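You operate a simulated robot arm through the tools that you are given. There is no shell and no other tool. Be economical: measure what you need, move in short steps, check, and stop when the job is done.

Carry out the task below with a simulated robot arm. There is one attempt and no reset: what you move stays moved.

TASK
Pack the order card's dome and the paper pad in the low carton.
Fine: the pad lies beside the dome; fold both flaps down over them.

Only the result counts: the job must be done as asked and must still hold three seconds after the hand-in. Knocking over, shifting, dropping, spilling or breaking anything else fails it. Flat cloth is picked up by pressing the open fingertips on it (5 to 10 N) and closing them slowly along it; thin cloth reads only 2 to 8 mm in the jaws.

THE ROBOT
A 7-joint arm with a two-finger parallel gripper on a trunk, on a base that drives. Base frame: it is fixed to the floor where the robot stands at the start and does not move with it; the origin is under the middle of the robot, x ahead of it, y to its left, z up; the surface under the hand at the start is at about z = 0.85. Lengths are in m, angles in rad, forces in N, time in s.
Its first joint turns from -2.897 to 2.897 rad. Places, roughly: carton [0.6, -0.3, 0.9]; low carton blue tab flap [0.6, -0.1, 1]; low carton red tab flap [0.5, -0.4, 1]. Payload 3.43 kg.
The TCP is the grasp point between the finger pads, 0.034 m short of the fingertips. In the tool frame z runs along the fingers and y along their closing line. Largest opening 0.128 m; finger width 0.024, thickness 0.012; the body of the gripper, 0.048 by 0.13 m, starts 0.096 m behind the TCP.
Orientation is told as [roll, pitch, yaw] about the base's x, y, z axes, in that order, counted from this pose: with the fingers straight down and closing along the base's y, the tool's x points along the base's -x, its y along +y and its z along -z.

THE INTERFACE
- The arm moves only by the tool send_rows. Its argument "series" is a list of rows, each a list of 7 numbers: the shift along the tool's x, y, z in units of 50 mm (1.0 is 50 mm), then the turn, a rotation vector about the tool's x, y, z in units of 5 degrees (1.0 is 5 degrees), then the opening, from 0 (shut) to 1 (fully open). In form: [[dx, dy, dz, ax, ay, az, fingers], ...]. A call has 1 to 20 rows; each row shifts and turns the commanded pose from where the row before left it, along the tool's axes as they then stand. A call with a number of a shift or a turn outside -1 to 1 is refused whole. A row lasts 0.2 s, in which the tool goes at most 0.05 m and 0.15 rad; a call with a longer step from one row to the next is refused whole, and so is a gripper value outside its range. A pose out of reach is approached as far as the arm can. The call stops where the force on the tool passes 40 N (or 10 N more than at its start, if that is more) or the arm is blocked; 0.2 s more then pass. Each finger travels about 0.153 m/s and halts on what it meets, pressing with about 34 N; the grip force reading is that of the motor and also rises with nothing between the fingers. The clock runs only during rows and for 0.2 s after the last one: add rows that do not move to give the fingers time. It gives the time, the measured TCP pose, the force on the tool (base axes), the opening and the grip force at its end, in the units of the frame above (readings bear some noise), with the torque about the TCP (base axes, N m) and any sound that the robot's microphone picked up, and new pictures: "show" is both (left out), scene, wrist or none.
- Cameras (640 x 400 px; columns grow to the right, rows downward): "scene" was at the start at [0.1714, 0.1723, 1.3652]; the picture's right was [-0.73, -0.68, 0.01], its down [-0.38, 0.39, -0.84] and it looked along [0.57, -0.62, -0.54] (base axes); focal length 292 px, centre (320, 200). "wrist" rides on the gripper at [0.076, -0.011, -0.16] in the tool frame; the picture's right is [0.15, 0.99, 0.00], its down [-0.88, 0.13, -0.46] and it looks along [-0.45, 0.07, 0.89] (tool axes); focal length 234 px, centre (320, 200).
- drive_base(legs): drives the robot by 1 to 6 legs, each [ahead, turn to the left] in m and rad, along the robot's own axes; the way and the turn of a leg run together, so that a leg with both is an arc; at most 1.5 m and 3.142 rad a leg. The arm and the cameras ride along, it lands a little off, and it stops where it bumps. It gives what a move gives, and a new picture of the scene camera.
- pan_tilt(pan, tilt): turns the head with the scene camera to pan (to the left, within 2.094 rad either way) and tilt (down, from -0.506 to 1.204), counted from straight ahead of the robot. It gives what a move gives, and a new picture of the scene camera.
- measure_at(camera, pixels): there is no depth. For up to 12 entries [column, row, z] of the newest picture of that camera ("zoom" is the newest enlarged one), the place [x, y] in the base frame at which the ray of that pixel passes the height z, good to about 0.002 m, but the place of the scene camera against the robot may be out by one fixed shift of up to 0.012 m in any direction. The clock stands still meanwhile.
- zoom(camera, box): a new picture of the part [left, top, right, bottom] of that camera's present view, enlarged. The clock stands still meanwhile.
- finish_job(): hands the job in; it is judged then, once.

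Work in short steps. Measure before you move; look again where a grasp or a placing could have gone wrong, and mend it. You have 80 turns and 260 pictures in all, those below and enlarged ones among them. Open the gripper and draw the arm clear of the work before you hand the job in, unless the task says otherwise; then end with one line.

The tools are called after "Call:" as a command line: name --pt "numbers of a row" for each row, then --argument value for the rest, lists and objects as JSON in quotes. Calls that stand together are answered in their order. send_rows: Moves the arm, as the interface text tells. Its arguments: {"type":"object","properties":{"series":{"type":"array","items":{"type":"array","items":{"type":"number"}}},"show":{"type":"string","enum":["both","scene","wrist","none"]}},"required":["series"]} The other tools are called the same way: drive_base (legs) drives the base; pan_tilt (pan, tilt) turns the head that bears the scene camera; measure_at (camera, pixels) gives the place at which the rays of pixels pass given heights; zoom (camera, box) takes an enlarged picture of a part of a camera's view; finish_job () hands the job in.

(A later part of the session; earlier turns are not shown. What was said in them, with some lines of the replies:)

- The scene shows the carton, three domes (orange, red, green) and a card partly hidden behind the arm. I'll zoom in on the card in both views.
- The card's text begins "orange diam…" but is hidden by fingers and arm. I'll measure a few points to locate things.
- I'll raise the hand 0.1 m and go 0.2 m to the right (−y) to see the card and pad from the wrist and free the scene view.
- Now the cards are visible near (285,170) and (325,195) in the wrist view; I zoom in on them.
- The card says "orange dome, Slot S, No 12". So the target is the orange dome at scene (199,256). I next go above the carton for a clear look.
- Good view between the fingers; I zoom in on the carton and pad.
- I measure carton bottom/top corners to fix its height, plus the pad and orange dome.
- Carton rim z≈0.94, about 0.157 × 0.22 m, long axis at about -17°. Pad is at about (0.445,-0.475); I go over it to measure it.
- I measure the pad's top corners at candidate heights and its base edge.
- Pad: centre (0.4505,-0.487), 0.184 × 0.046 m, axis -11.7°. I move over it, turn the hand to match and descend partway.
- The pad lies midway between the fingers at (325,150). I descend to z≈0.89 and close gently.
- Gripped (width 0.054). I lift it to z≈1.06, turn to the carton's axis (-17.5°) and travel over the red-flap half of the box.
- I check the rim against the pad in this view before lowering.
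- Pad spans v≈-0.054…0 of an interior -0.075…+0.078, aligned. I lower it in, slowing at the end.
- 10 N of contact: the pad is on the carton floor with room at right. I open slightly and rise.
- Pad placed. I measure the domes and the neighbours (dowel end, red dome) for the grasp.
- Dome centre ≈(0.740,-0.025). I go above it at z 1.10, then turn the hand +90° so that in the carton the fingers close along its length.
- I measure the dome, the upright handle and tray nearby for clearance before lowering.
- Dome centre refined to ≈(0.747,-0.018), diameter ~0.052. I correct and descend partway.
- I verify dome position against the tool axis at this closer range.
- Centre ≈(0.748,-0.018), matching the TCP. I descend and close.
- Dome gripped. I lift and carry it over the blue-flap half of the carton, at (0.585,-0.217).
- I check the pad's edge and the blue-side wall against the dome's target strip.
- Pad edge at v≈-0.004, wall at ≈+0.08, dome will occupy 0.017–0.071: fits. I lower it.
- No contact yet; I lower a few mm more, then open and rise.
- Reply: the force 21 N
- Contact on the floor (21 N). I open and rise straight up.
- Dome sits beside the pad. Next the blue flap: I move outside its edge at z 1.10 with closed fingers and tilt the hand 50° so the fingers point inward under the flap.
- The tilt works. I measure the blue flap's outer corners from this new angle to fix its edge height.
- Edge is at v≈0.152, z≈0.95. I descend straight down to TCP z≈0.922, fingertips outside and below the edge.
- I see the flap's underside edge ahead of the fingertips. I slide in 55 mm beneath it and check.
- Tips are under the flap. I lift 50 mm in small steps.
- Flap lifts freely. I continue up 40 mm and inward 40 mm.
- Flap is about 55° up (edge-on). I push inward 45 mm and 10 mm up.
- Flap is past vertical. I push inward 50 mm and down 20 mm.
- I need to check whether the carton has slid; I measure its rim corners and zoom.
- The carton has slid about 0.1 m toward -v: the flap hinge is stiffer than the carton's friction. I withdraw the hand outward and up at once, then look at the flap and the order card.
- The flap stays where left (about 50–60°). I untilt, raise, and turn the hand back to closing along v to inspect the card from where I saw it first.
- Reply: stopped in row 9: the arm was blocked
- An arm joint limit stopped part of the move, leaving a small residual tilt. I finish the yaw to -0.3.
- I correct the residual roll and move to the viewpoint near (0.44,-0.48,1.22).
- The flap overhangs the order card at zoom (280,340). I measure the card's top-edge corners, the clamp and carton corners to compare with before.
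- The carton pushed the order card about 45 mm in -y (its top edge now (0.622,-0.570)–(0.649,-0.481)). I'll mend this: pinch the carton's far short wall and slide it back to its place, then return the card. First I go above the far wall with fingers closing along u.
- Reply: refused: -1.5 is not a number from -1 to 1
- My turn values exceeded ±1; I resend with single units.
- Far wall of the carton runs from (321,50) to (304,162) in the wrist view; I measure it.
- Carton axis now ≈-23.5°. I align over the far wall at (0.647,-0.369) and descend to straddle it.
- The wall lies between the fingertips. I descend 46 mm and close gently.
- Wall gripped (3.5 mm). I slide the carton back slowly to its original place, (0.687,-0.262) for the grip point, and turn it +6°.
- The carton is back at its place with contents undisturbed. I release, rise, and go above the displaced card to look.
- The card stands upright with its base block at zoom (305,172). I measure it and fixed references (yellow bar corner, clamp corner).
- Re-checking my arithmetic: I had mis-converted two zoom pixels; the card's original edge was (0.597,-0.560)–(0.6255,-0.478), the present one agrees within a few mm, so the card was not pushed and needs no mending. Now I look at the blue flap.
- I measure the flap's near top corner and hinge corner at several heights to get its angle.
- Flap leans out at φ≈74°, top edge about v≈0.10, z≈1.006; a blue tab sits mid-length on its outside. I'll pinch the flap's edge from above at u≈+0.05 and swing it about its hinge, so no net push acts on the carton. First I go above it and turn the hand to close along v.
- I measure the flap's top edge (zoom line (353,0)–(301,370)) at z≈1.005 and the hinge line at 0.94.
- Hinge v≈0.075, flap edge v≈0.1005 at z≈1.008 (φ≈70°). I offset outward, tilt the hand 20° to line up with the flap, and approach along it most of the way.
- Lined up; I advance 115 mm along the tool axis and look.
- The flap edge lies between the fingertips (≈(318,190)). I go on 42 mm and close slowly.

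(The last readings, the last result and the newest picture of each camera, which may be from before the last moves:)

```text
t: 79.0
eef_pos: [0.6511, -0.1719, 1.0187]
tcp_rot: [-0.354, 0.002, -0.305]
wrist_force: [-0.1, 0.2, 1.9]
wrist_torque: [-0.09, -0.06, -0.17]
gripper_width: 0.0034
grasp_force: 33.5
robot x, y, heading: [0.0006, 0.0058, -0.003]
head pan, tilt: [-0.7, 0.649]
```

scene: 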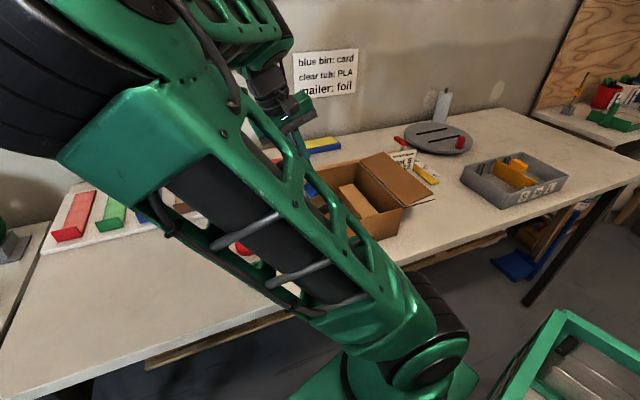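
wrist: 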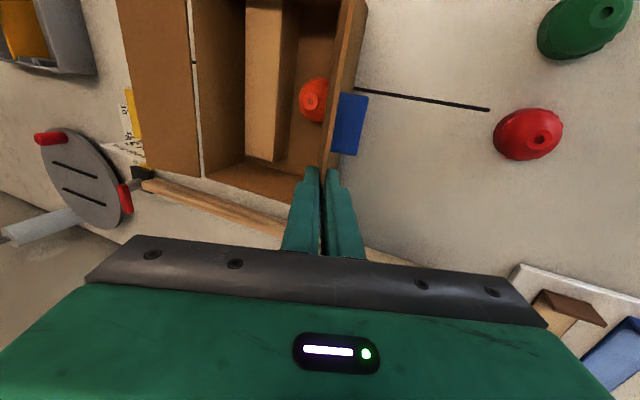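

Pinched (3.4 mm), r≈0.084 m from the hinge. I swing 30° about the hinge and check.

Call:
send_rows --pt "0 -0.146 0.006 -1 0 0 0" --pt "0 -0.146 0.006 -1 0 0 0" --pt "0 -0.146 0.006 -1 0 0 0" --pt "0 -0.146 0.006 -1 0 0 0" --pt "0 -0.146 0.006 -1 0 0 0" --pt "0 -0.146 0.006 -1 0 0 0" --pt "0 0 0 0 0 0 0" --pt "0 0 0 0 0 0 0"

```text
t: 80.8
eef_pos: [0.6421, -0.2153, 1.0197]
tcp_rot: [0.173, 0.005, -0.306]
wrist_force: [2.9, -2.3, 28.6]
wrist_torque: [0.06, -0.46, -0.19]
gripper_width: 0.0034
grasp_force: 33.7
robot x, y, heading: [-0.0009, 0.0048, 0.001]
head pan, tilt: [-0.7, 0.649]
```

scene: 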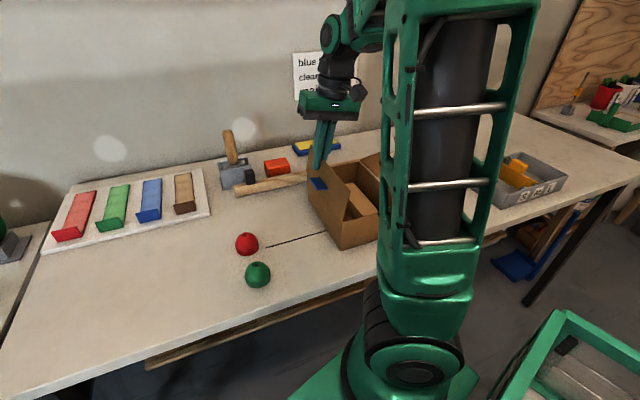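
wrist: 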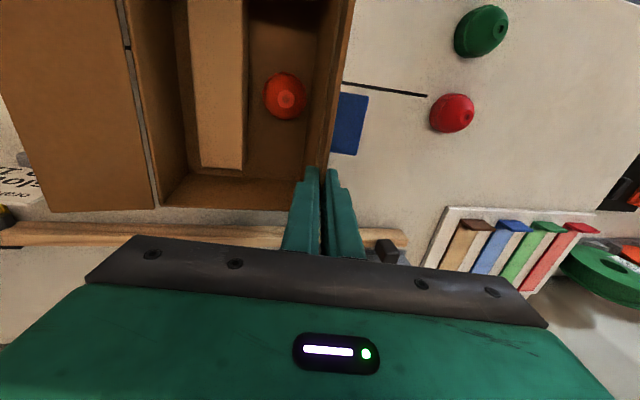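

Swung to ~99°, with 29 N of downward push: hinge radius is slightly underestimated. I back off a few mm and read the force.

Call:
send_rows --pt "0 0 -0.05 0 0 0 0" --pt "0 0 0 0 0 0 0" --show "none"

```text
t: 81.4
eef_pos: [0.6414, -0.2147, 1.0211]
tcp_rot: [0.172, 0.008, -0.305]
wrist_force: [-0.6, 0.0, 0.0]
wrist_torque: [-0.05, -0.11, -0.06]
gripper_width: 0.0029
grasp_force: 33.6
robot x, y, heading: [-0.0005, 0.0043, 0.002]
head pan, tilt: [-0.7, 0.649]
```

Force relieved. I continue 30° with a small outward bias.

Call:
send_rows --pt "0 -0.15 0.0 -1 0 0 0" --pt "0 -0.15 0.0 -1 0 0 0" --pt "0 -0.15 0.0 -1 0 0 0" --pt "0 -0.15 0.0 -1 0 0 0" --pt "0 -0.15 0.0 -1 0 0 0" --pt "0 -0.15 0.0 -1 0 0 0" --pt "0 0 0 0 0 0 0" --pt "0 0 0 0 0 0 0"

```text
t: 83.2
eef_pos: [0.6262, -0.2527, 1.0063]
tcp_rot: [0.691, 0.003, -0.305]
wrist_force: [1.2, 0.7, 0.0]
wrist_torque: [0.01, 0.13, -0.06]
gripper_width: 0.0033
grasp_force: 34.2
robot x, y, heading: [0.0016, 0.0, -0.001]
head pan, tilt: [-0.7, 0.649]
```

scene: 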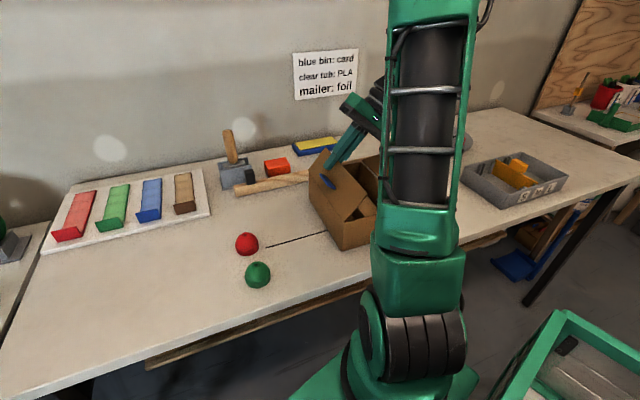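
wrist: 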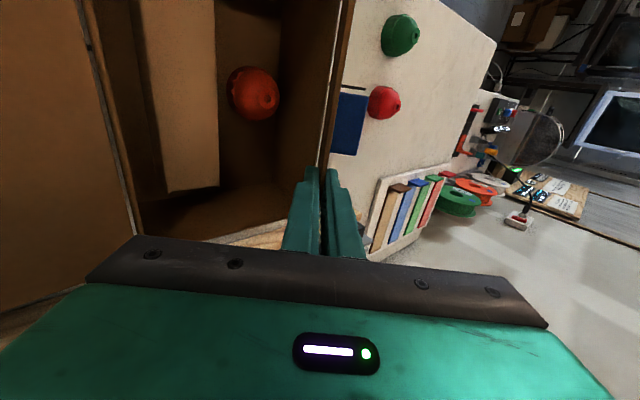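

Flap is at ~130° and carton steady. I continue 15° to ~145°.

Call:
send_rows --pt "0 -0.15 0.003 -1 0 0 0" --pt "0 -0.15 0.003 -1 0 0 0" --pt "0 -0.15 0.003 -1 0 0 0" --pt "0 0 0 0 0 0 0" --pt "0 0 0 0 0 0 0" --show "scene"

```text
t: 84.4
eef_pos: [0.62, -0.2674, 0.9907]
tcp_rot: [0.952, 0.003, -0.306]
wrist_force: [1.0, 0.7, -0.4]
wrist_torque: [0.0, 0.04, -0.01]
gripper_width: 0.0033
grasp_force: 33.7
robot x, y, heading: [-0.0014, 0.0063, -0.001]
head pan, tilt: [-0.7, 0.649]
```

scene: 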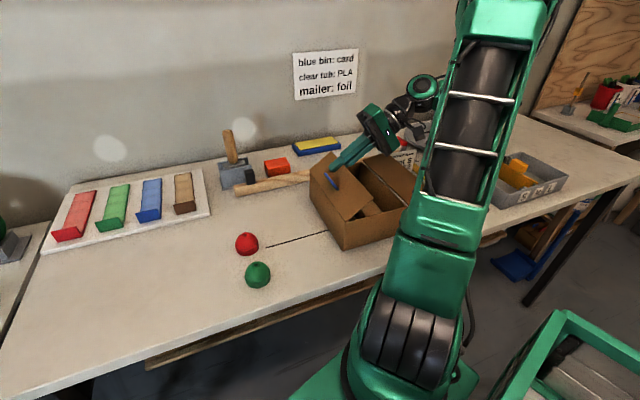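

I go 5° more, then open slightly and retreat along the fingers' axis.

Call:
send_rows --pt "0 -0.15 0.003 -1 0 0 0" --pt "0 0 0 0 0 0 0" --pt "0 0 0 0 0 0 0.12" --pt "0 0 0 0 0 0 0.12" --pt "0 0 -0.4 0 0 0 0.12" --pt "0 0 -0.8 0 0 0 0.12" --pt "0 0 -0.8 0 0 0 0.12" --pt "0 0 0 0 0 0 0.12"

```text
t: 86.2
eef_pos: [0.5946, -0.353, 1.035]
tcp_rot: [1.04, 0.002, -0.305]
wrist_force: [-0.2, 1.4, -0.1]
wrist_torque: [-0.04, -0.02, 0.03]
gripper_width: 0.0156
grasp_force: 0.2
robot x, y, heading: [0.0017, 0.0036, 0.001]
head pan, tilt: [-0.7, 0.649]
```

scene: 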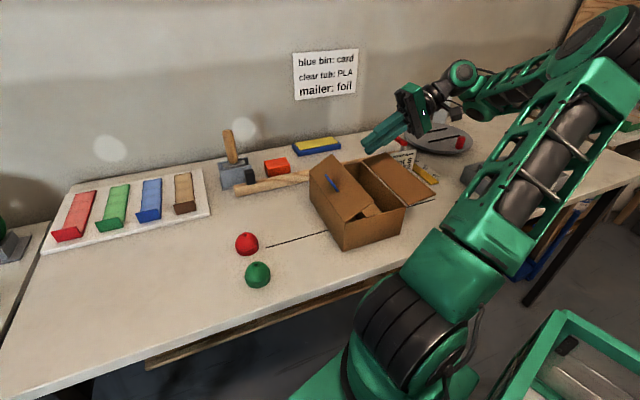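
wrist: 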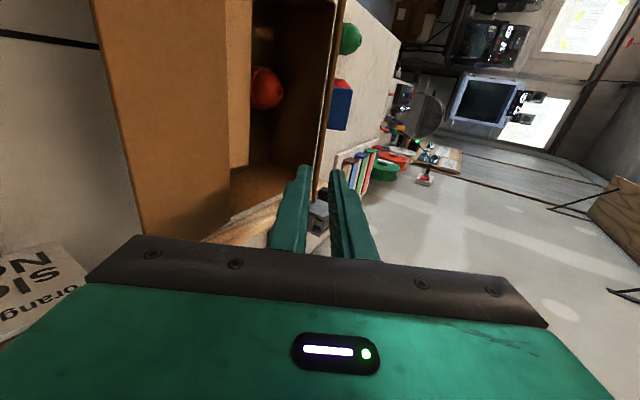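

Blue flap holds at ~150°. I raise, straighten the hand, close the fingers and go above the flap's inner part at u≈0.055.

Call:
send_rows --pt "0 0.7 -0.4 0 0 0 0" --pt "0 0.7 -0.4 0 0 0 0" --pt "0 0 0 1 0 0 0" --pt "0 0 0 1 0 0 0" --pt "0 0 0 1 0 0 0" --pt "0 0 0 1 0 0 0" --pt "0 0 0 1 0 0 0" --pt "0 0 0 1 0 0 0" --pt "0 0 0 1 0 0 0" --pt "0 0 0 1 0 0 0" --pt "0 0 0 1 0 0 0" --pt "0 0 0 1 0 0 0" --pt "0 0 0 1 0 0 0" --pt "0 0 0 0.92 0 0 0" --pt "-0.05 0.7 0 0 0 0 0" --pt "-0.05 0.7 0 0 0 0 0" --pt "0 0.7 0 0 0 0 0" --pt "0 0 0 0 0 0 0"

```text
t: 90.0
eef_pos: [0.629, -0.2537, 1.116]
tcp_rot: [0.0, 0.002, -0.305]
wrist_force: [-0.5, 0.4, 0.1]
wrist_torque: [0.02, 0.01, -0.01]
gripper_width: 0.0
grasp_force: 33.4
robot x, y, heading: [-0.0004, 0.0056, 0.0]
head pan, tilt: [-0.7, 0.649]
```

scene: 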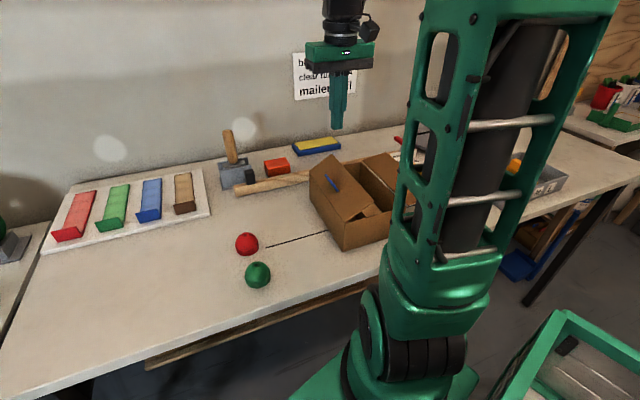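
wrist: 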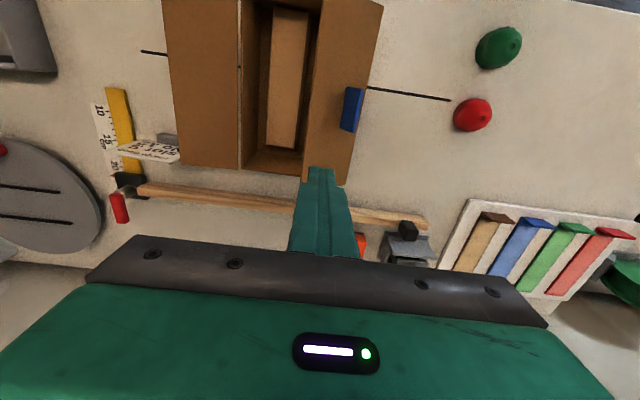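

Now pressing down slowly onto the flap to tip height ≈0.947.

Call:
send_rows --pt "0 0 0.9 0 0 0 0" --pt "0 0 0.9 0 0 0 0" --pt "0 0 0.3 0 0 0 0" --pt "0 0 0.15 0 0 0 0" --pt "0 0 0.15 0 0 0 0" --pt "0 0 0.15 0 0 0 0" --pt "0 0 0.1 0 0 0 0" --pt "0 0 0.05 0 0 0 0" --pt "0 0 0 0 0 0 0"

```text
t: 92.0
eef_pos: [0.6294, -0.2532, 0.9807]
tcp_rot: [0.0, 0.001, -0.304]
wrist_force: [-0.4, 0.1, 0.2]
wrist_torque: [-0.02, 0.0, -0.01]
gripper_width: 0.0001
grasp_force: 33.0
robot x, y, heading: [-0.0002, 0.0059, -0.0]
head pan, tilt: [-0.7, 0.649]
```

scene: 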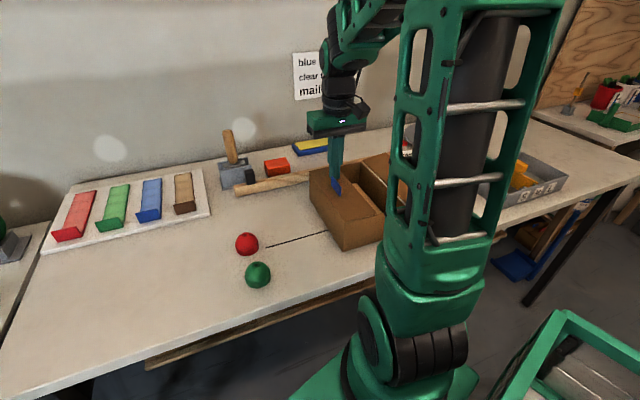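
wrist: 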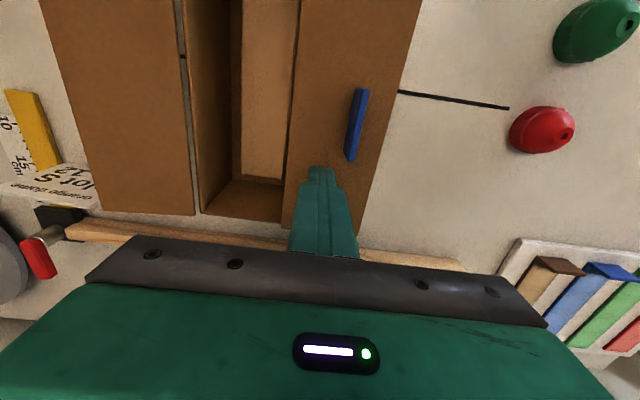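

Flap is nearly flat. I press a few mm more, watching the force.

Call:
send_rows --pt "0 0 0.05 0 0 0 0" --pt "0 0 0.05 0 0 0 0" --pt "0 0 0.03 0 0 0 0" --pt "0 0 0 0 0 0 0" --show "none"

```text
t: 92.8
eef_pos: [0.6179, -0.2541, 0.9836]
tcp_rot: [0.004, -0.015, -0.305]
wrist_force: [1.0, -0.1, -1.8]
wrist_torque: [0.03, 0.12, 0.02]
gripper_width: 0.0
grasp_force: 32.8
robot x, y, heading: [0.005, 0.0072, 0.005]
head pan, tilt: [-0.7, 0.649]
stopped in row 3: the force on the tool passed its limit at 43 N (the readings are from after the stop); the commanded pose is now the measured one
```

It met a firm stop: the flap is fully down. I rise straight up and look.

Call:
send_rows --pt "0 0 -0.5 0 0 0 0" --pt "0 0 -1 0 0 0 0" --pt "0 0 -1 0 0 0 0.5" --pt "0 0 -1 0 0 0 0.5" --pt "0 0 0 0 0 0 0.5"

Call:
zoom --camera "wrist" --box '[100, 0, 420, 220]'

Call:
zoom --camera "scene" --box '[280, 130, 440, 270]'

```text
t: 94.0
eef_pos: [0.6164, -0.2534, 1.1585]
tcp_rot: [0.004, -0.014, -0.306]
wrist_force: [0.5, 0.1, 0.5]
wrist_torque: [0.0, -0.01, -0.02]
gripper_width: 0.0639
grasp_force: 0.1
robot x, y, heading: [-0.0031, 0.0039, 0.004]
head pan, tilt: [-0.7, 0.649]
```

scene: 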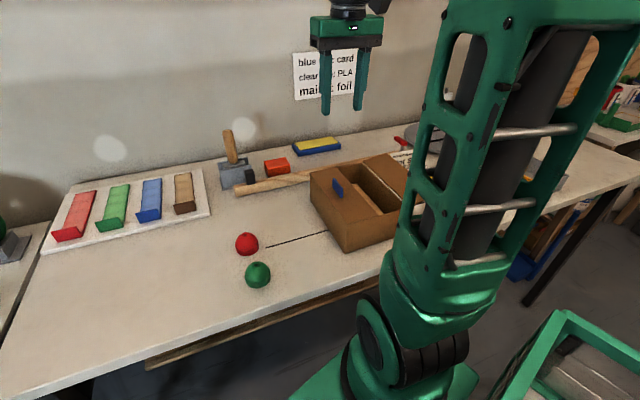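
wrist: 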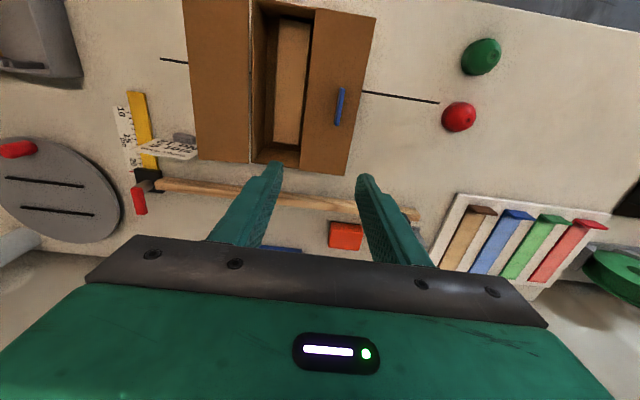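

```text
1.82 times, centred on (260, 110) of wrist
```

zoom: 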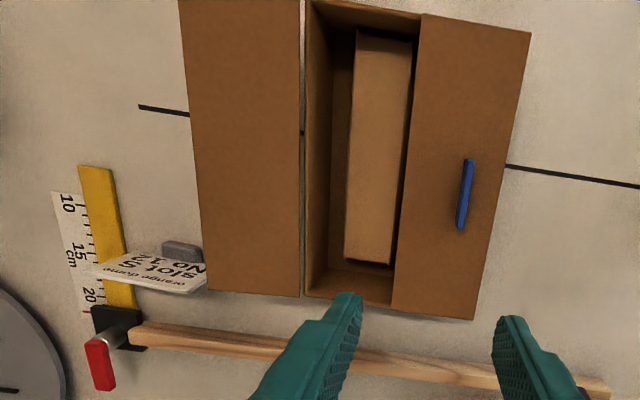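

```text
2.86 times, centred on (360, 200) of scene
```

zoom: 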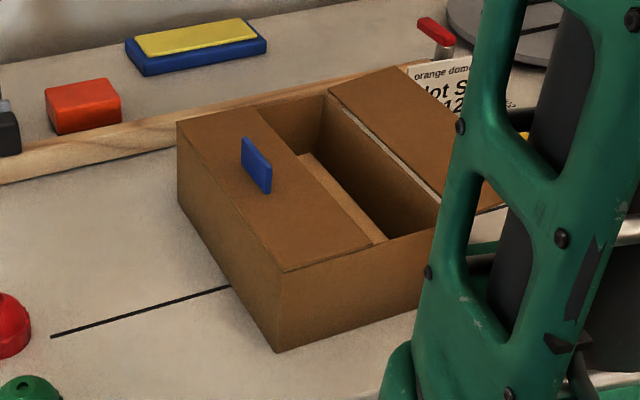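

Blue flap is fully closed. Now the red flap: I measure its hinge line and outer edge from the wrist view.

Call:
measure_at --camera "wrist" --pixels '[[251.5, 6, 0.94], [248.5, 162, 0.94], [253, 162, 0.94], [199, 158, 0.95], [199, 158, 0.96], [183, 2, 0.95], [345, 174, 0.94], [375, 17, 0.94], [313, 10, 0.94]]'

```text
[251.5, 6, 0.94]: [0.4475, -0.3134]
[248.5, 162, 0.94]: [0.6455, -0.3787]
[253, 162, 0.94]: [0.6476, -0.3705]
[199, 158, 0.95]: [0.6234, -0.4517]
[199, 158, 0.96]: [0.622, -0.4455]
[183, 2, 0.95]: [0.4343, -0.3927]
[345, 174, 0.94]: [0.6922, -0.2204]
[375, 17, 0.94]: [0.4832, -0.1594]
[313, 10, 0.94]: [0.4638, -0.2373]
```

The red flap's pivot is near v≈-0.0855, z≈0.94, with length ≈0.083 m, edge at z≈0.955. I'll open the hand fully, tilt it 45° pointing inward, straddle the flap, and let the closing lower finger raise it onto the centre line. First, the stand-off pose.

Call:
send_rows --pt "0 -0.83 0 0 0.16 0 1" --pt "0 -0.83 0 0 0 0 1" --pt "0 -0.83 0 0 0 0 1" --pt "0 -0.83 0 0 0 0 1" --pt "0 -0.83 0 0 0 0 1" --pt "0 -0.83 0 0 0 0 1" --pt "0 0 0 -1 0 0 1" --pt "0 0 0 -1 0 0 1" --pt "0 0 0 -1 0 0 1" --pt "0 0 0 -1 0 0 1" --pt "0 0 0 -1 0 0 1" --pt "0 0 0 -1 0 0 1" --pt "0 0 0 -1 0 0 1" --pt "0 0 0 -1 0 0 1" --pt "0 0 0 -1 0 0 1" --pt "0 0 0 0 0 0 1" --pt "0 0 0 0 0 0 1"

```text
t: 97.0
eef_pos: [0.5291, -0.4924, 1.1646]
tcp_rot: [0.691, -0.022, -0.31]
wrist_force: [65.6, 29.3, -64.5]
wrist_torque: [1.32, 2.03, 2.23]
gripper_width: 0.1281
grasp_force: 0.0
robot x, y, heading: [0.0013, 0.0053, -0.004]
head pan, tilt: [-0.7, 0.649]
stopped in row 15: the force on the tool passed its limit at 69 N (the readings are from after the stop); the commanded pose is now the measured one
```

scene: 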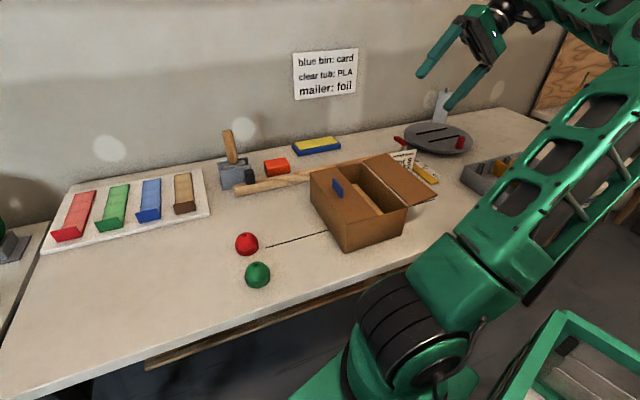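
wrist: 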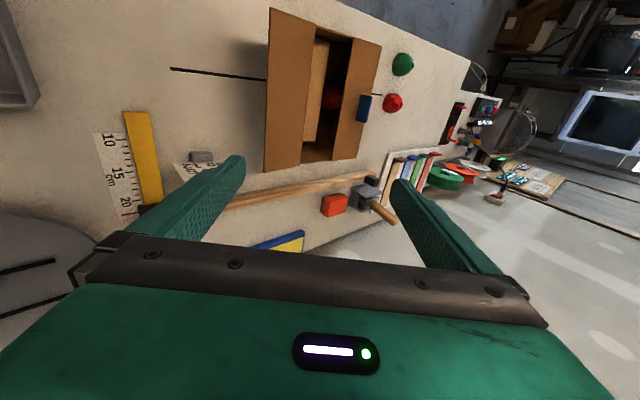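

The hand is high (z 1.16) and touching nothing on the table, so the 65 N must be self-contact of the arm. I undo the last of the tilt and read the force.

Call:
send_rows --pt "0 0 0 0.6 0 0 1" --pt "0 0 0 0.6 0 0 1" --pt "0 0 0 0 0 0 1" --show "scene"

```text
t: 97.8
eef_pos: [0.5277, -0.4921, 1.1643]
tcp_rot: [0.588, -0.019, -0.307]
wrist_force: [-0.2, -1.0, 0.9]
wrist_torque: [-0.02, 0.02, 0.01]
gripper_width: 0.1277
grasp_force: 0.1
robot x, y, heading: [0.0004, 0.0045, -0.005]
head pan, tilt: [-0.7, 0.649]
```

scene: 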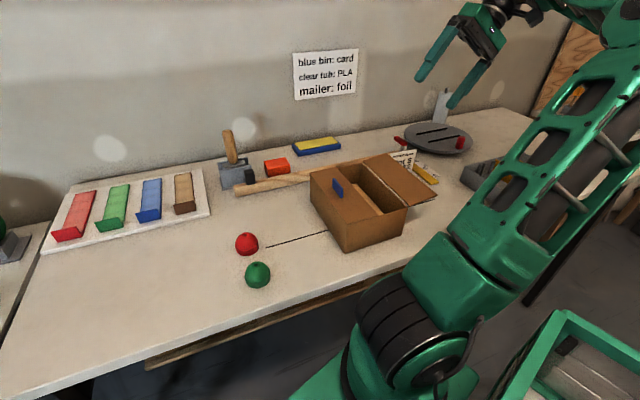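

Free again. The same orientation was fine earlier nearer the carton (60° at x 0.59, z 1.03), so I move closer first and tilt there.

Call:
send_rows --pt "-0.08 -0.18 0.85 0 0 0 1" --pt "-0.08 -0.18 0.85 0 0 0 1" --pt "-0.07 -0.17 0.84 0 0 0 1" --pt "0 0 0 -0.6 0.2 0 1" --pt "0 0 0 -0.6 0 0 1" --pt "0 0 0 -0.6 0 0 1" --pt "0 0 0 -0.46 0 0 1" --pt "0 0 0 0 0 0 1"

```text
t: 99.6
eef_pos: [0.556, -0.449, 1.0438]
tcp_rot: [0.783, -0.004, -0.297]
wrist_force: [0.3, 0.9, 0.0]
wrist_torque: [0.01, 0.0, -0.04]
gripper_width: 0.1283
grasp_force: 0.2
robot x, y, heading: [-0.0025, 0.0044, 0.003]
head pan, tilt: [-0.7, 0.649]
```

scene: 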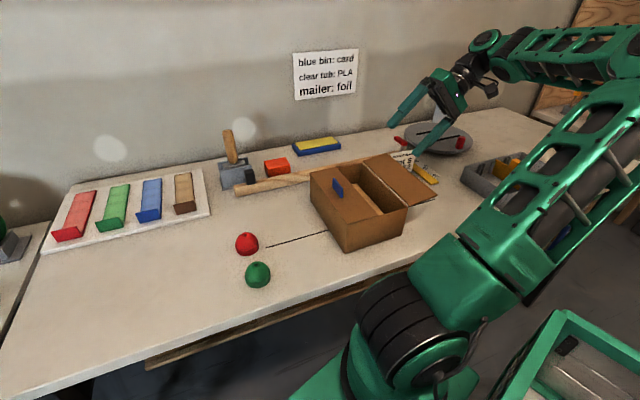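
wrist: 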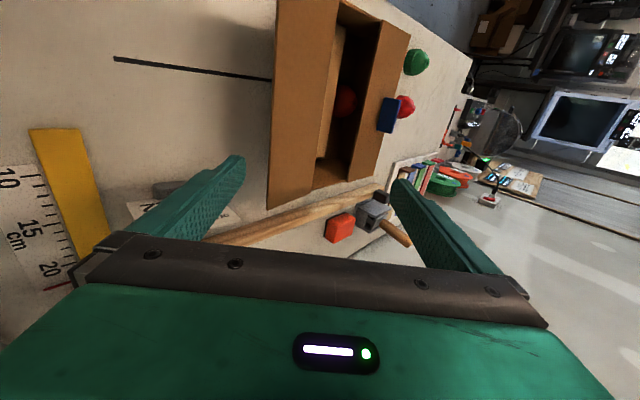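

Tilted 45° without trouble. The lower finger (left) is outside/below the flap's edge, the upper above it; I advance 60 mm.

Call:
send_rows --pt "0 0 0.4 0 0 0 1" --pt "0 0 0.4 0 0 0 1" --pt "0 0 0.4 0 0 0 1" --pt "0 0 0 0 0 0 1" --show "both"

```text
t: 100.6
eef_pos: [0.5689, -0.409, 1.0016]
tcp_rot: [0.783, -0.003, -0.296]
wrist_force: [0.0, -0.2, 0.0]
wrist_torque: [0.03, 0.02, 0.02]
gripper_width: 0.1279
grasp_force: 0.1
robot x, y, heading: [-0.0018, 0.0035, 0.002]
head pan, tilt: [-0.7, 0.649]
```

scene: 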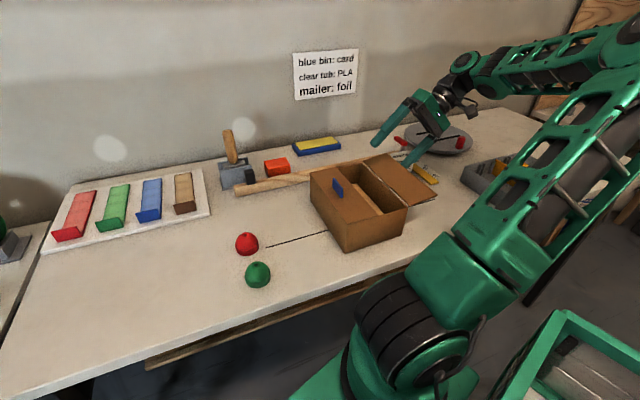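
wrist: 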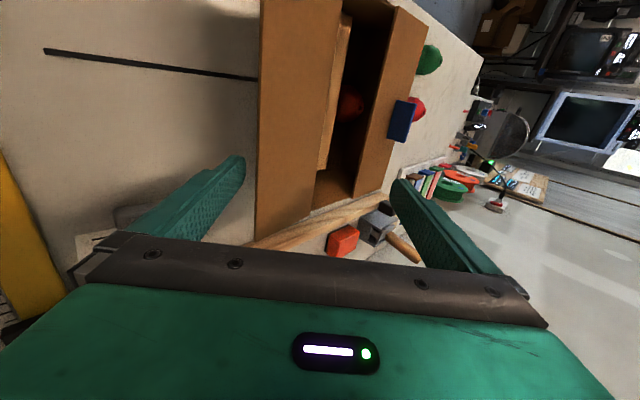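

Geometry looks right. I close gradually to about half and look whether the flap rises with the lower finger.

Call:
send_rows --pt "0 0 0 0 0 0 0.9" --pt "0 0 0 0 0 0 0.8" --pt "0 0 0 0 0 0 0.7" --pt "0 0 0 0 0 0 0.6" --pt "0 0 0 0 0 0 0.5" --pt "0 0 0 0 0 0 0.5"

```text
t: 102.0
eef_pos: [0.5694, -0.4096, 1.0012]
tcp_rot: [0.783, -0.005, -0.297]
wrist_force: [-0.1, -0.2, 0.1]
wrist_torque: [0.01, 0.02, -0.04]
gripper_width: 0.0639
grasp_force: 0.1
robot x, y, heading: [-0.003, 0.0054, 0.002]
head pan, tilt: [-0.7, 0.649]
```

scene: 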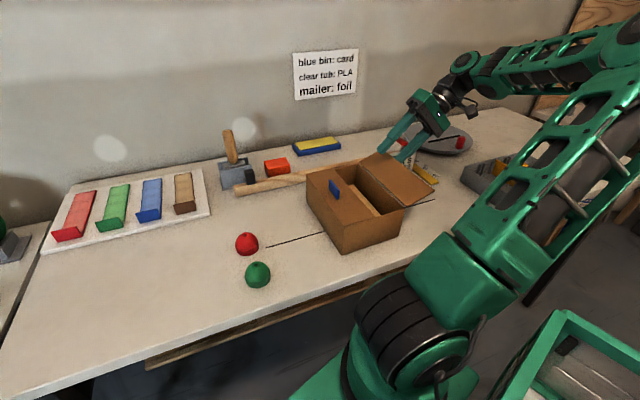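
wrist: 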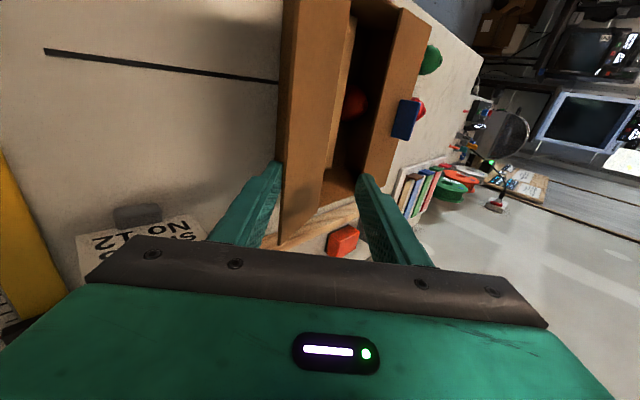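

The flap rises with the finger as intended. I close fully.

Call:
send_rows --pt "0 0 0 0 0 0 0.4" --pt "0 0 0 0 0 0 0.3" --pt "0 0 0 0 0 0 0.2" --pt "0 0 0 0 0 0 0.1" --pt "0 0 0 0 0 0 0" --pt "0 0 0 0 0 0 0" --pt "0 0 0 0 0 0 0"

```text
t: 103.6
eef_pos: [0.5683, -0.4085, 1.002]
tcp_rot: [0.786, -0.004, -0.297]
wrist_force: [1.3, 1.4, 12.4]
wrist_torque: [0.8, -0.73, 0.29]
gripper_width: 0.0057
grasp_force: 33.8
robot x, y, heading: [0.0042, -0.0025, 0.005]
head pan, tilt: [-0.7, 0.649]
```

scene: 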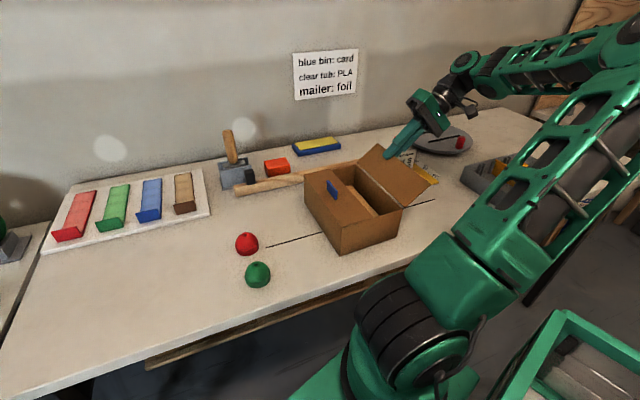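
wrist: 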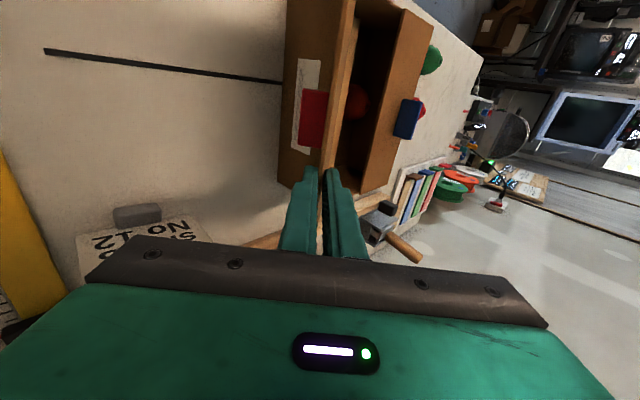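

Pinched. I measure the hinge line in this view to set the swing radius.

Call:
zoom --camera "wrist" --box '[260, 0, 460, 200]'

```text
2.00 times, centred on (360, 100) of wrist
```

zoom: 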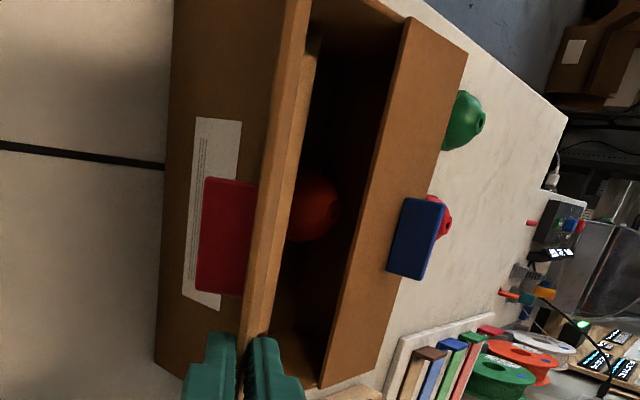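

Call:
measure_at --camera "zoom" --pixels '[[467, 50, 0.94], [320, 388, 0.94], [404, 18, 0.94], [158, 362, 0.85], [245, 320, 0.94], [262, 320, 0.94]]'

```text
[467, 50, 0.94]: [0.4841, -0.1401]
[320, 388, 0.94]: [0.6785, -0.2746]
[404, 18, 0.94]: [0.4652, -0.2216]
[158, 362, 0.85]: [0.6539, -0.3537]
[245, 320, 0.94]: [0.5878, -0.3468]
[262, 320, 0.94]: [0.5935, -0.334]
```

The carton rotated/shifted ~15 mm towards +v when the pads aligned the flap; acceptable for now. Pivot is about 0.10 m ahead of the TCP; I swing 20° and read the force.

Call:
send_rows --pt "0 0.17 -0.006 1 0 0 0" --pt "0 0.17 -0.006 1 0 0 0" --pt "0 0.17 -0.006 1 0 0 0" --pt "0 0.17 -0.006 1 0 0 0" --pt "0 0 0 0 0 0 0"

```text
t: 104.8
eef_pos: [0.5761, -0.3832, 1.0234]
tcp_rot: [0.433, -0.004, -0.297]
wrist_force: [2.0, -4.4, 27.0]
wrist_torque: [0.77, -0.51, 0.54]
gripper_width: 0.005
grasp_force: 33.9
robot x, y, heading: [0.0006, 0.005, 0.0]
head pan, tilt: [-0.7, 0.649]
5 turns are left
```

scene: 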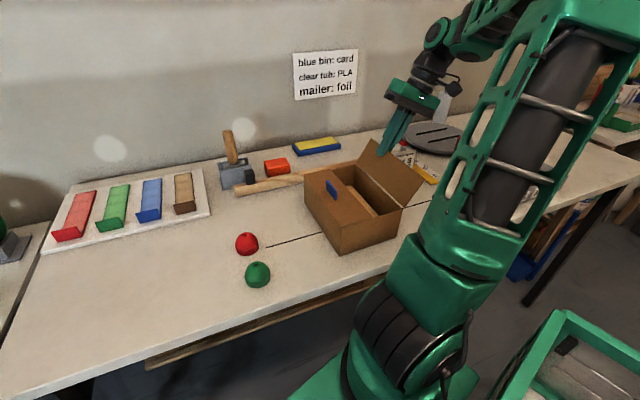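
wrist: 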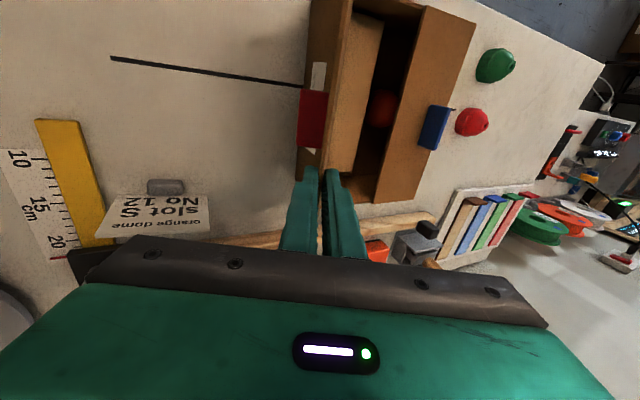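

Pinch holds; 5 turns left, so I relieve the downward push slightly and carry the swing through to ~145° in three short runs.

Call:
send_rows --pt "0 0 -0.05 0 0 0 0" --pt "0 0.16 -0.003 1 0 0 0" --pt "0 0.16 -0.003 1 0 0 0" --pt "0 0.16 -0.003 1 0 0 0" --pt "0 0.16 -0.003 1 0 0 0" --pt "0 0.16 -0.003 1 0 0 0" --pt "0 0 0 0 0 0 0" --show "wrist"

Call:
send_rows --pt "0 0.16 -0.003 1 0 0 0" --pt "0 0.16 -0.003 1 0 0 0" --pt "0 0.16 -0.003 1 0 0 0" --pt "0 0.16 -0.003 1 0 0 0" --pt "0 0.16 -0.003 1 0 0 0" --pt "0 0 0 0 0 0 0" --show "wrist"

Call:
send_rows --pt "0 0.16 0 1 0 0 0" --pt "0 0.16 0 1 0 0 0" --pt "0 0.16 0 1 0 0 0" --pt "0 0.16 0 1 0 0 0" --pt "0 0.16 0 1 0 0 0" --pt "0 0.16 0 1 0 0 0" --pt "0 0 0 0 0 0 0" --show "both"

```text
t: 106.4
eef_pos: [0.588, -0.3479, 1.0375]
tcp_rot: [-0.002, -0.003, -0.296]
wrist_force: [-0.6, -0.2, -0.9]
wrist_torque: [-0.04, -0.11, 0.04]
gripper_width: 0.0034
grasp_force: 33.8
robot x, y, heading: [0.0028, 0.0015, 0.0]
head pan, tilt: [-0.7, 0.649]
```

wrist: 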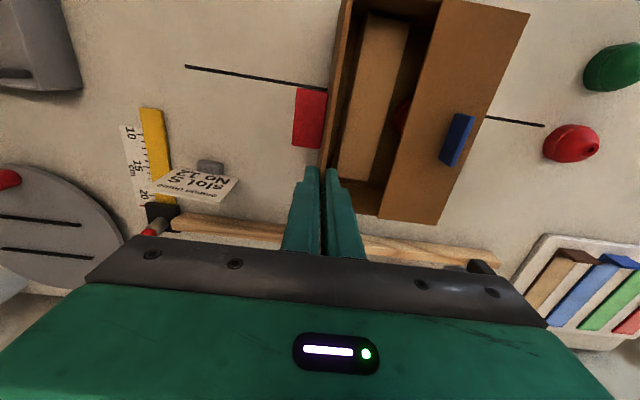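

```text
t: 107.8
eef_pos: [0.5991, -0.3095, 1.0306]
tcp_rot: [-0.438, -0.003, -0.295]
wrist_force: [-0.2, 0.5, -1.0]
wrist_torque: [-0.01, -0.06, 0.02]
gripper_width: 0.0031
grasp_force: 34.0
robot x, y, heading: [0.0018, 0.0035, 0.005]
head pan, tilt: [-0.7, 0.649]
```

wrist: 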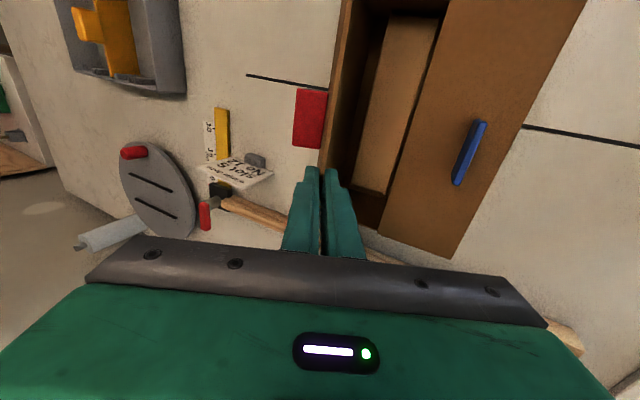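

```text
t: 109.4
eef_pos: [0.6091, -0.2736, 1.0015]
tcp_rot: [-0.962, -0.004, -0.295]
wrist_force: [-0.2, 0.2, -1.9]
wrist_torque: [0.01, 0.0, -0.01]
gripper_width: 0.0031
grasp_force: 34.4
robot x, y, heading: [-0.0007, 0.006, -0.001]
head pan, tilt: [-0.7, 0.649]
4 turns are left
```

scene: 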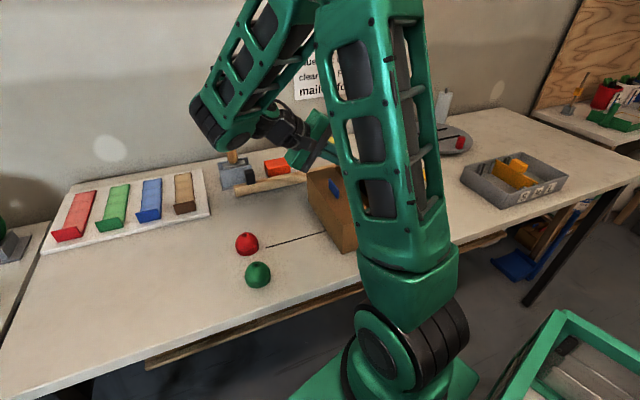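
wrist: 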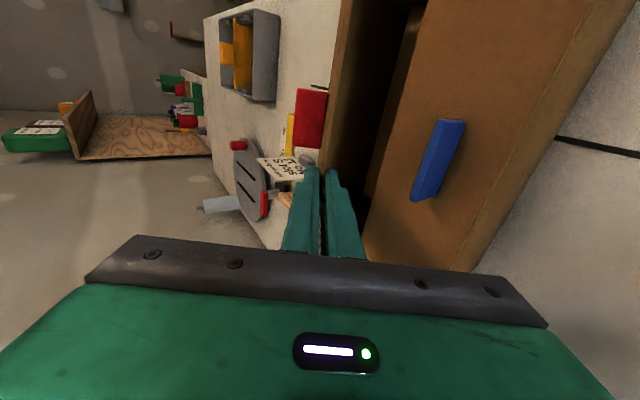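

Flap is at ~145° with no load. Now I release, retreat along the fingers, raise, straighten, go above the red flap's inner part and press it down slowly.

Call:
send_rows --pt "0 0 0 0 0 0 0.12" --pt "0 0 0 0 0 0 0.12" --pt "0 0 -0.4 0 0 0 0.12" --pt "0 0 -0.8 0 0 0 0.12" --pt "0 0 -0.8 0 0 0 0.12" --pt "0 -0.655 -0.46 0 0 0 0.05" --pt "0 -0.655 -0.46 0 0 0 0" --pt "0 0 0 -1 0 0 0" --pt "0 0 0 -1 0 0 0" --pt "0 0 0 -1 0 0 0" --pt "0 0 0 -1 0 0 0" --pt "0 0 0 -1 0 0 0" --pt "0 0 0 -1 0 0 0" --pt "0 0 0 -1 0 0 0" --pt "0 0 0 -1 0 0 0" --pt "0 0 0 -1 0 0 0" --pt "0 0 0 -1 0 0 0" --pt "0 0 0 -1 0 0 0" --pt "0 0 0 0 0 0 0" --show "scene"

Call:
send_rows --pt "0 -0.73 0 0 0 0 0" --pt "0 -0.73 0 0 0 0 0" --pt "0 -0.72 0 0 0 0 0" --pt "0 0 0.8 0 0 0 0" --pt "0 0 0.8 0 0 0 0" --pt "0 0 0.7 0 0 0 0" --pt "0 0 0 0 0 0 0" --show "wrist"

Call:
send_rows --pt "0 0 0.15 0 0 0 0" --pt "0 0 0.15 0 0 0 0" --pt "0 0 0.15 0 0 0 0" --pt "0 0 0.15 0 0 0 0" --pt "0 0 0.1 0 0 0 0" --pt "0 0 0.05 0 0 0 0" --pt "0 0 0 0 0 0 0" --show "both"

```text
t: 113.4
eef_pos: [0.6331, -0.1963, 1.1389]
tcp_rot: [0.001, -0.003, -0.297]
wrist_force: [0.4, 0.4, -0.8]
wrist_torque: [-0.06, -0.01, 0.02]
gripper_width: 0.0
grasp_force: 32.5
robot x, y, heading: [-0.0018, 0.0054, 0.002]
head pan, tilt: [-0.7, 0.649]
```

scene: 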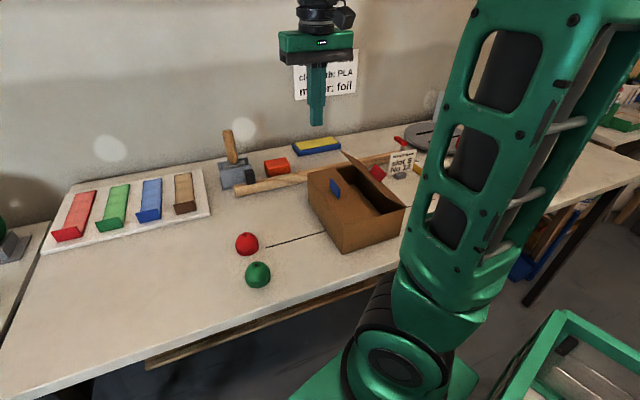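

```text
t: 115.0
eef_pos: [0.6011, -0.2993, 1.0233]
tcp_rot: [0.001, -0.003, -0.295]
wrist_force: [-0.7, -0.3, -0.1]
wrist_torque: [0.0, -0.01, 0.02]
gripper_width: 0.0
grasp_force: 33.0
robot x, y, heading: [0.0037, 0.0019, -0.0]
head pan, tilt: [-0.7, 0.649]
```

wrist: 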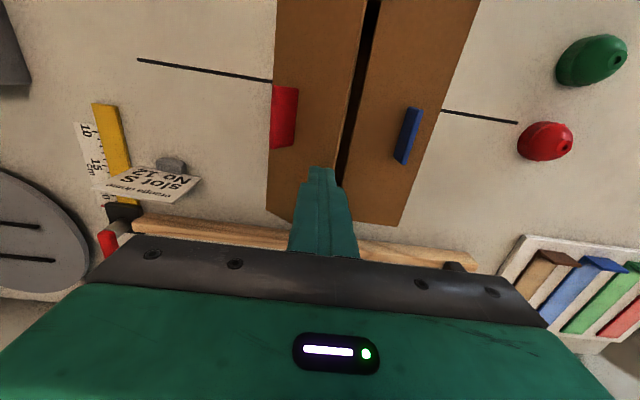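

```text
t: 116.6
eef_pos: [0.601, -0.2998, 0.9853]
tcp_rot: [0.0, -0.003, -0.296]
wrist_force: [0.2, 1.3, -0.2]
wrist_torque: [0.01, -0.03, 0.0]
gripper_width: 0.0002
grasp_force: 33.0
robot x, y, heading: [0.0018, 0.0045, 0.005]
head pan, tilt: [-0.7, 0.649]
3 turns are left
```

scene: 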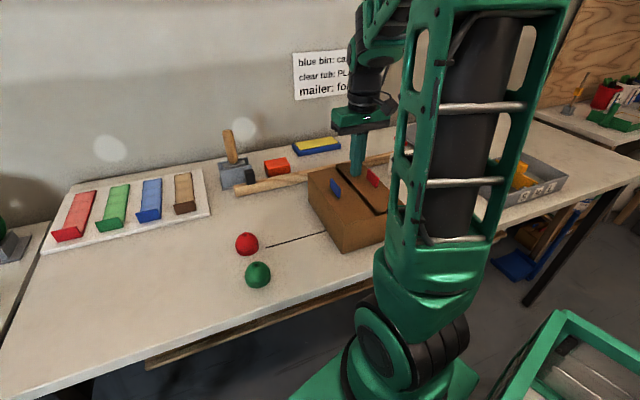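
wrist: 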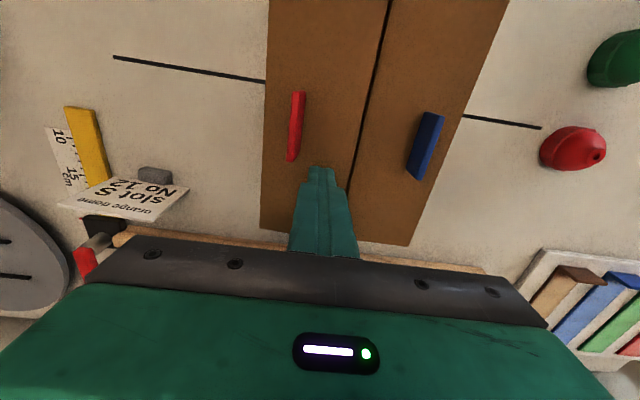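

Both flaps almost meet; the red one needs a few more mm. I press 4.5 mm more, then rise clear and check.

Call:
send_rows --pt "0 0 0.04 0 0 0 0" --pt "0 0 0.03 0 0 0 0" --pt "0 0 0.02 0 0 0 0" --pt "0 0 0 0 0 0 0" --show "none"

Call:
send_rows --pt "0 0 -0.5 0 0 0 0" --pt "0 0 -1 0 0 0 0" --pt "0 0 -1 0 0 0 0.3" --pt "0 0 -0.8 0 0 0 0.5" --pt "0 0 0 0 0 0 0.5" --show "wrist"

Call:
zoom --camera "scene" --box '[280, 130, 440, 270]'

Call:
zoom --camera "wrist" --box '[180, 0, 440, 220]'

```text
t: 117.6
eef_pos: [0.6018, -0.3, 0.9813]
tcp_rot: [0.0, -0.004, -0.295]
wrist_force: [0.7, -0.3, 0.2]
wrist_torque: [0.01, 0.03, -0.03]
gripper_width: 0.0001
grasp_force: 32.1
robot x, y, heading: [0.0036, 0.0063, 0.003]
head pan, tilt: [-0.7, 0.649]
```

```text
t: 118.8
eef_pos: [0.6015, -0.3008, 1.1476]
tcp_rot: [-0.001, -0.003, -0.296]
wrist_force: [0.1, -0.9, 0.3]
wrist_torque: [0.02, -0.01, 0.0]
gripper_width: 0.064
grasp_force: 0.0
robot x, y, heading: [0.0001, 0.0069, 0.004]
head pan, tilt: [-0.7, 0.649]
```

wrist: 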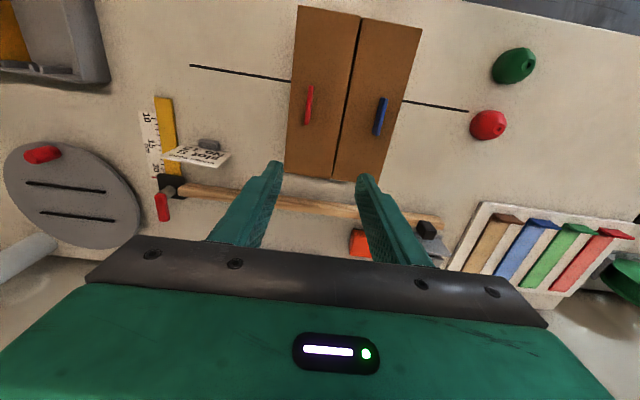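

```text
2.86 times, centred on (360, 200) of scene
```

zoom: 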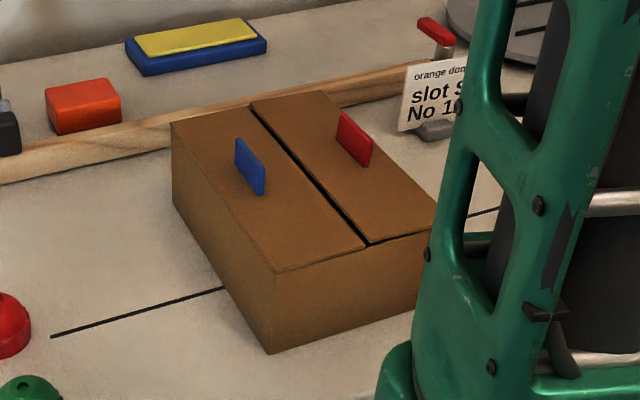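

```text
1.82 times, centred on (310, 110) of wrist
2 turns are left
```

zoom: 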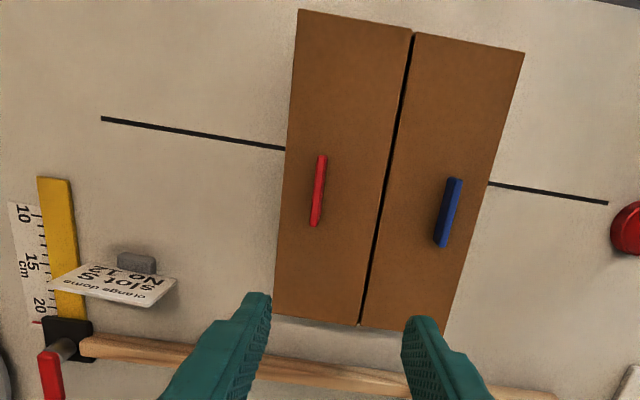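

Both flaps are down, tabs upright, the red one perhaps a degree or two high. I close the fingers, press it once more gently ~3 mm deeper, then rise and draw the arm clear.

Call:
send_rows --pt "0 0 0 0 0 0 0" --pt "0 0 0 0 0 0 0" --pt "0 0 0 0 0 0 0" --pt "0 0 0.9 0 0 0 0" --pt "0 0 0.9 0 0 0 0" --pt "0 0 0.9 0 0 0 0" --pt "0 0 0.4 0 0 0 0" --pt "0 0 0.15 0 0 0 0" --pt "0 0 0.08 0 0 0 0" --pt "0 0 0.04 0 0 0 0" --pt "0 0 0 0 0 0 0" --show "none"

Call:
send_rows --pt "0 0 -0.5 0 0 0 0" --pt "0 0 -1 0 0 0 0" --pt "0 0 -1 0 0 0 0.5" --pt "0 0 -1 0 0 0 1" --pt "0.5 -0.5 -0.6 0 0 0 1" --pt "0.5 -0.5 0 0 0 0 1" --pt "0 0 0 0 0 0 1" --show "both"

Call:
zoom --camera "scene" --box '[280, 130, 440, 270]'

```text
t: 121.2
eef_pos: [0.6022, -0.2999, 0.9785]
tcp_rot: [0.0, -0.005, -0.295]
wrist_force: [-1.7, 0.6, 6.0]
wrist_torque: [0.03, 0.12, -0.02]
gripper_width: 0.0
grasp_force: 33.2
robot x, y, heading: [-0.0014, 0.0017, -0.002]
head pan, tilt: [-0.7, 0.649]
```

```text
t: 122.8
eef_pos: [0.5379, -0.3327, 1.1833]
tcp_rot: [-0.001, -0.003, -0.297]
wrist_force: [1.1, 0.1, -0.4]
wrist_torque: [-0.02, 0.02, 0.01]
gripper_width: 0.1282
grasp_force: 0.1
robot x, y, heading: [0.001, -0.0008, 0.004]
head pan, tilt: [-0.7, 0.649]
```

scene: 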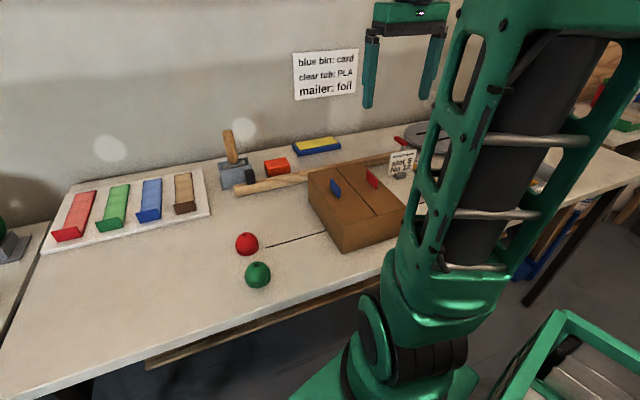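
wrist: 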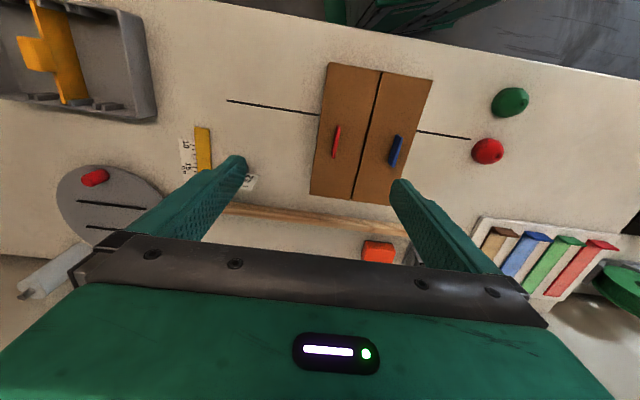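

```text
2.86 times, centred on (360, 200) of scene
1 turns are left
```

zoom: 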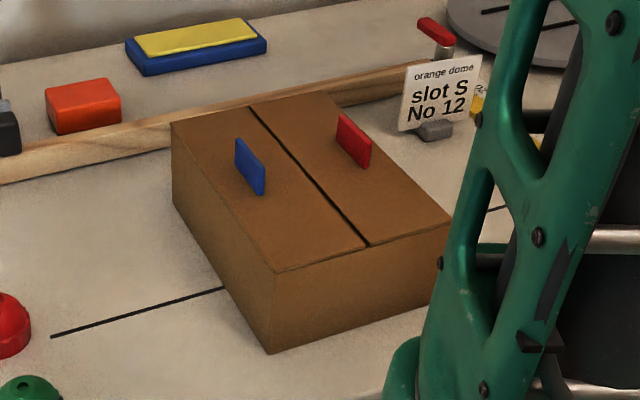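

Both flaps lie flat (contact felt at 6 N), the gripper is open and the arm is clear, so I hand the job in.

Call:
finish_job

```text
The job is handed in.
```

The orange dome and the paper pad lie side by side in the low carton with both flaps folded flat; the carton slid about 0.1 m while I folded the first flap, so I slid it back, and it now sits within about 2 cm of where it started.
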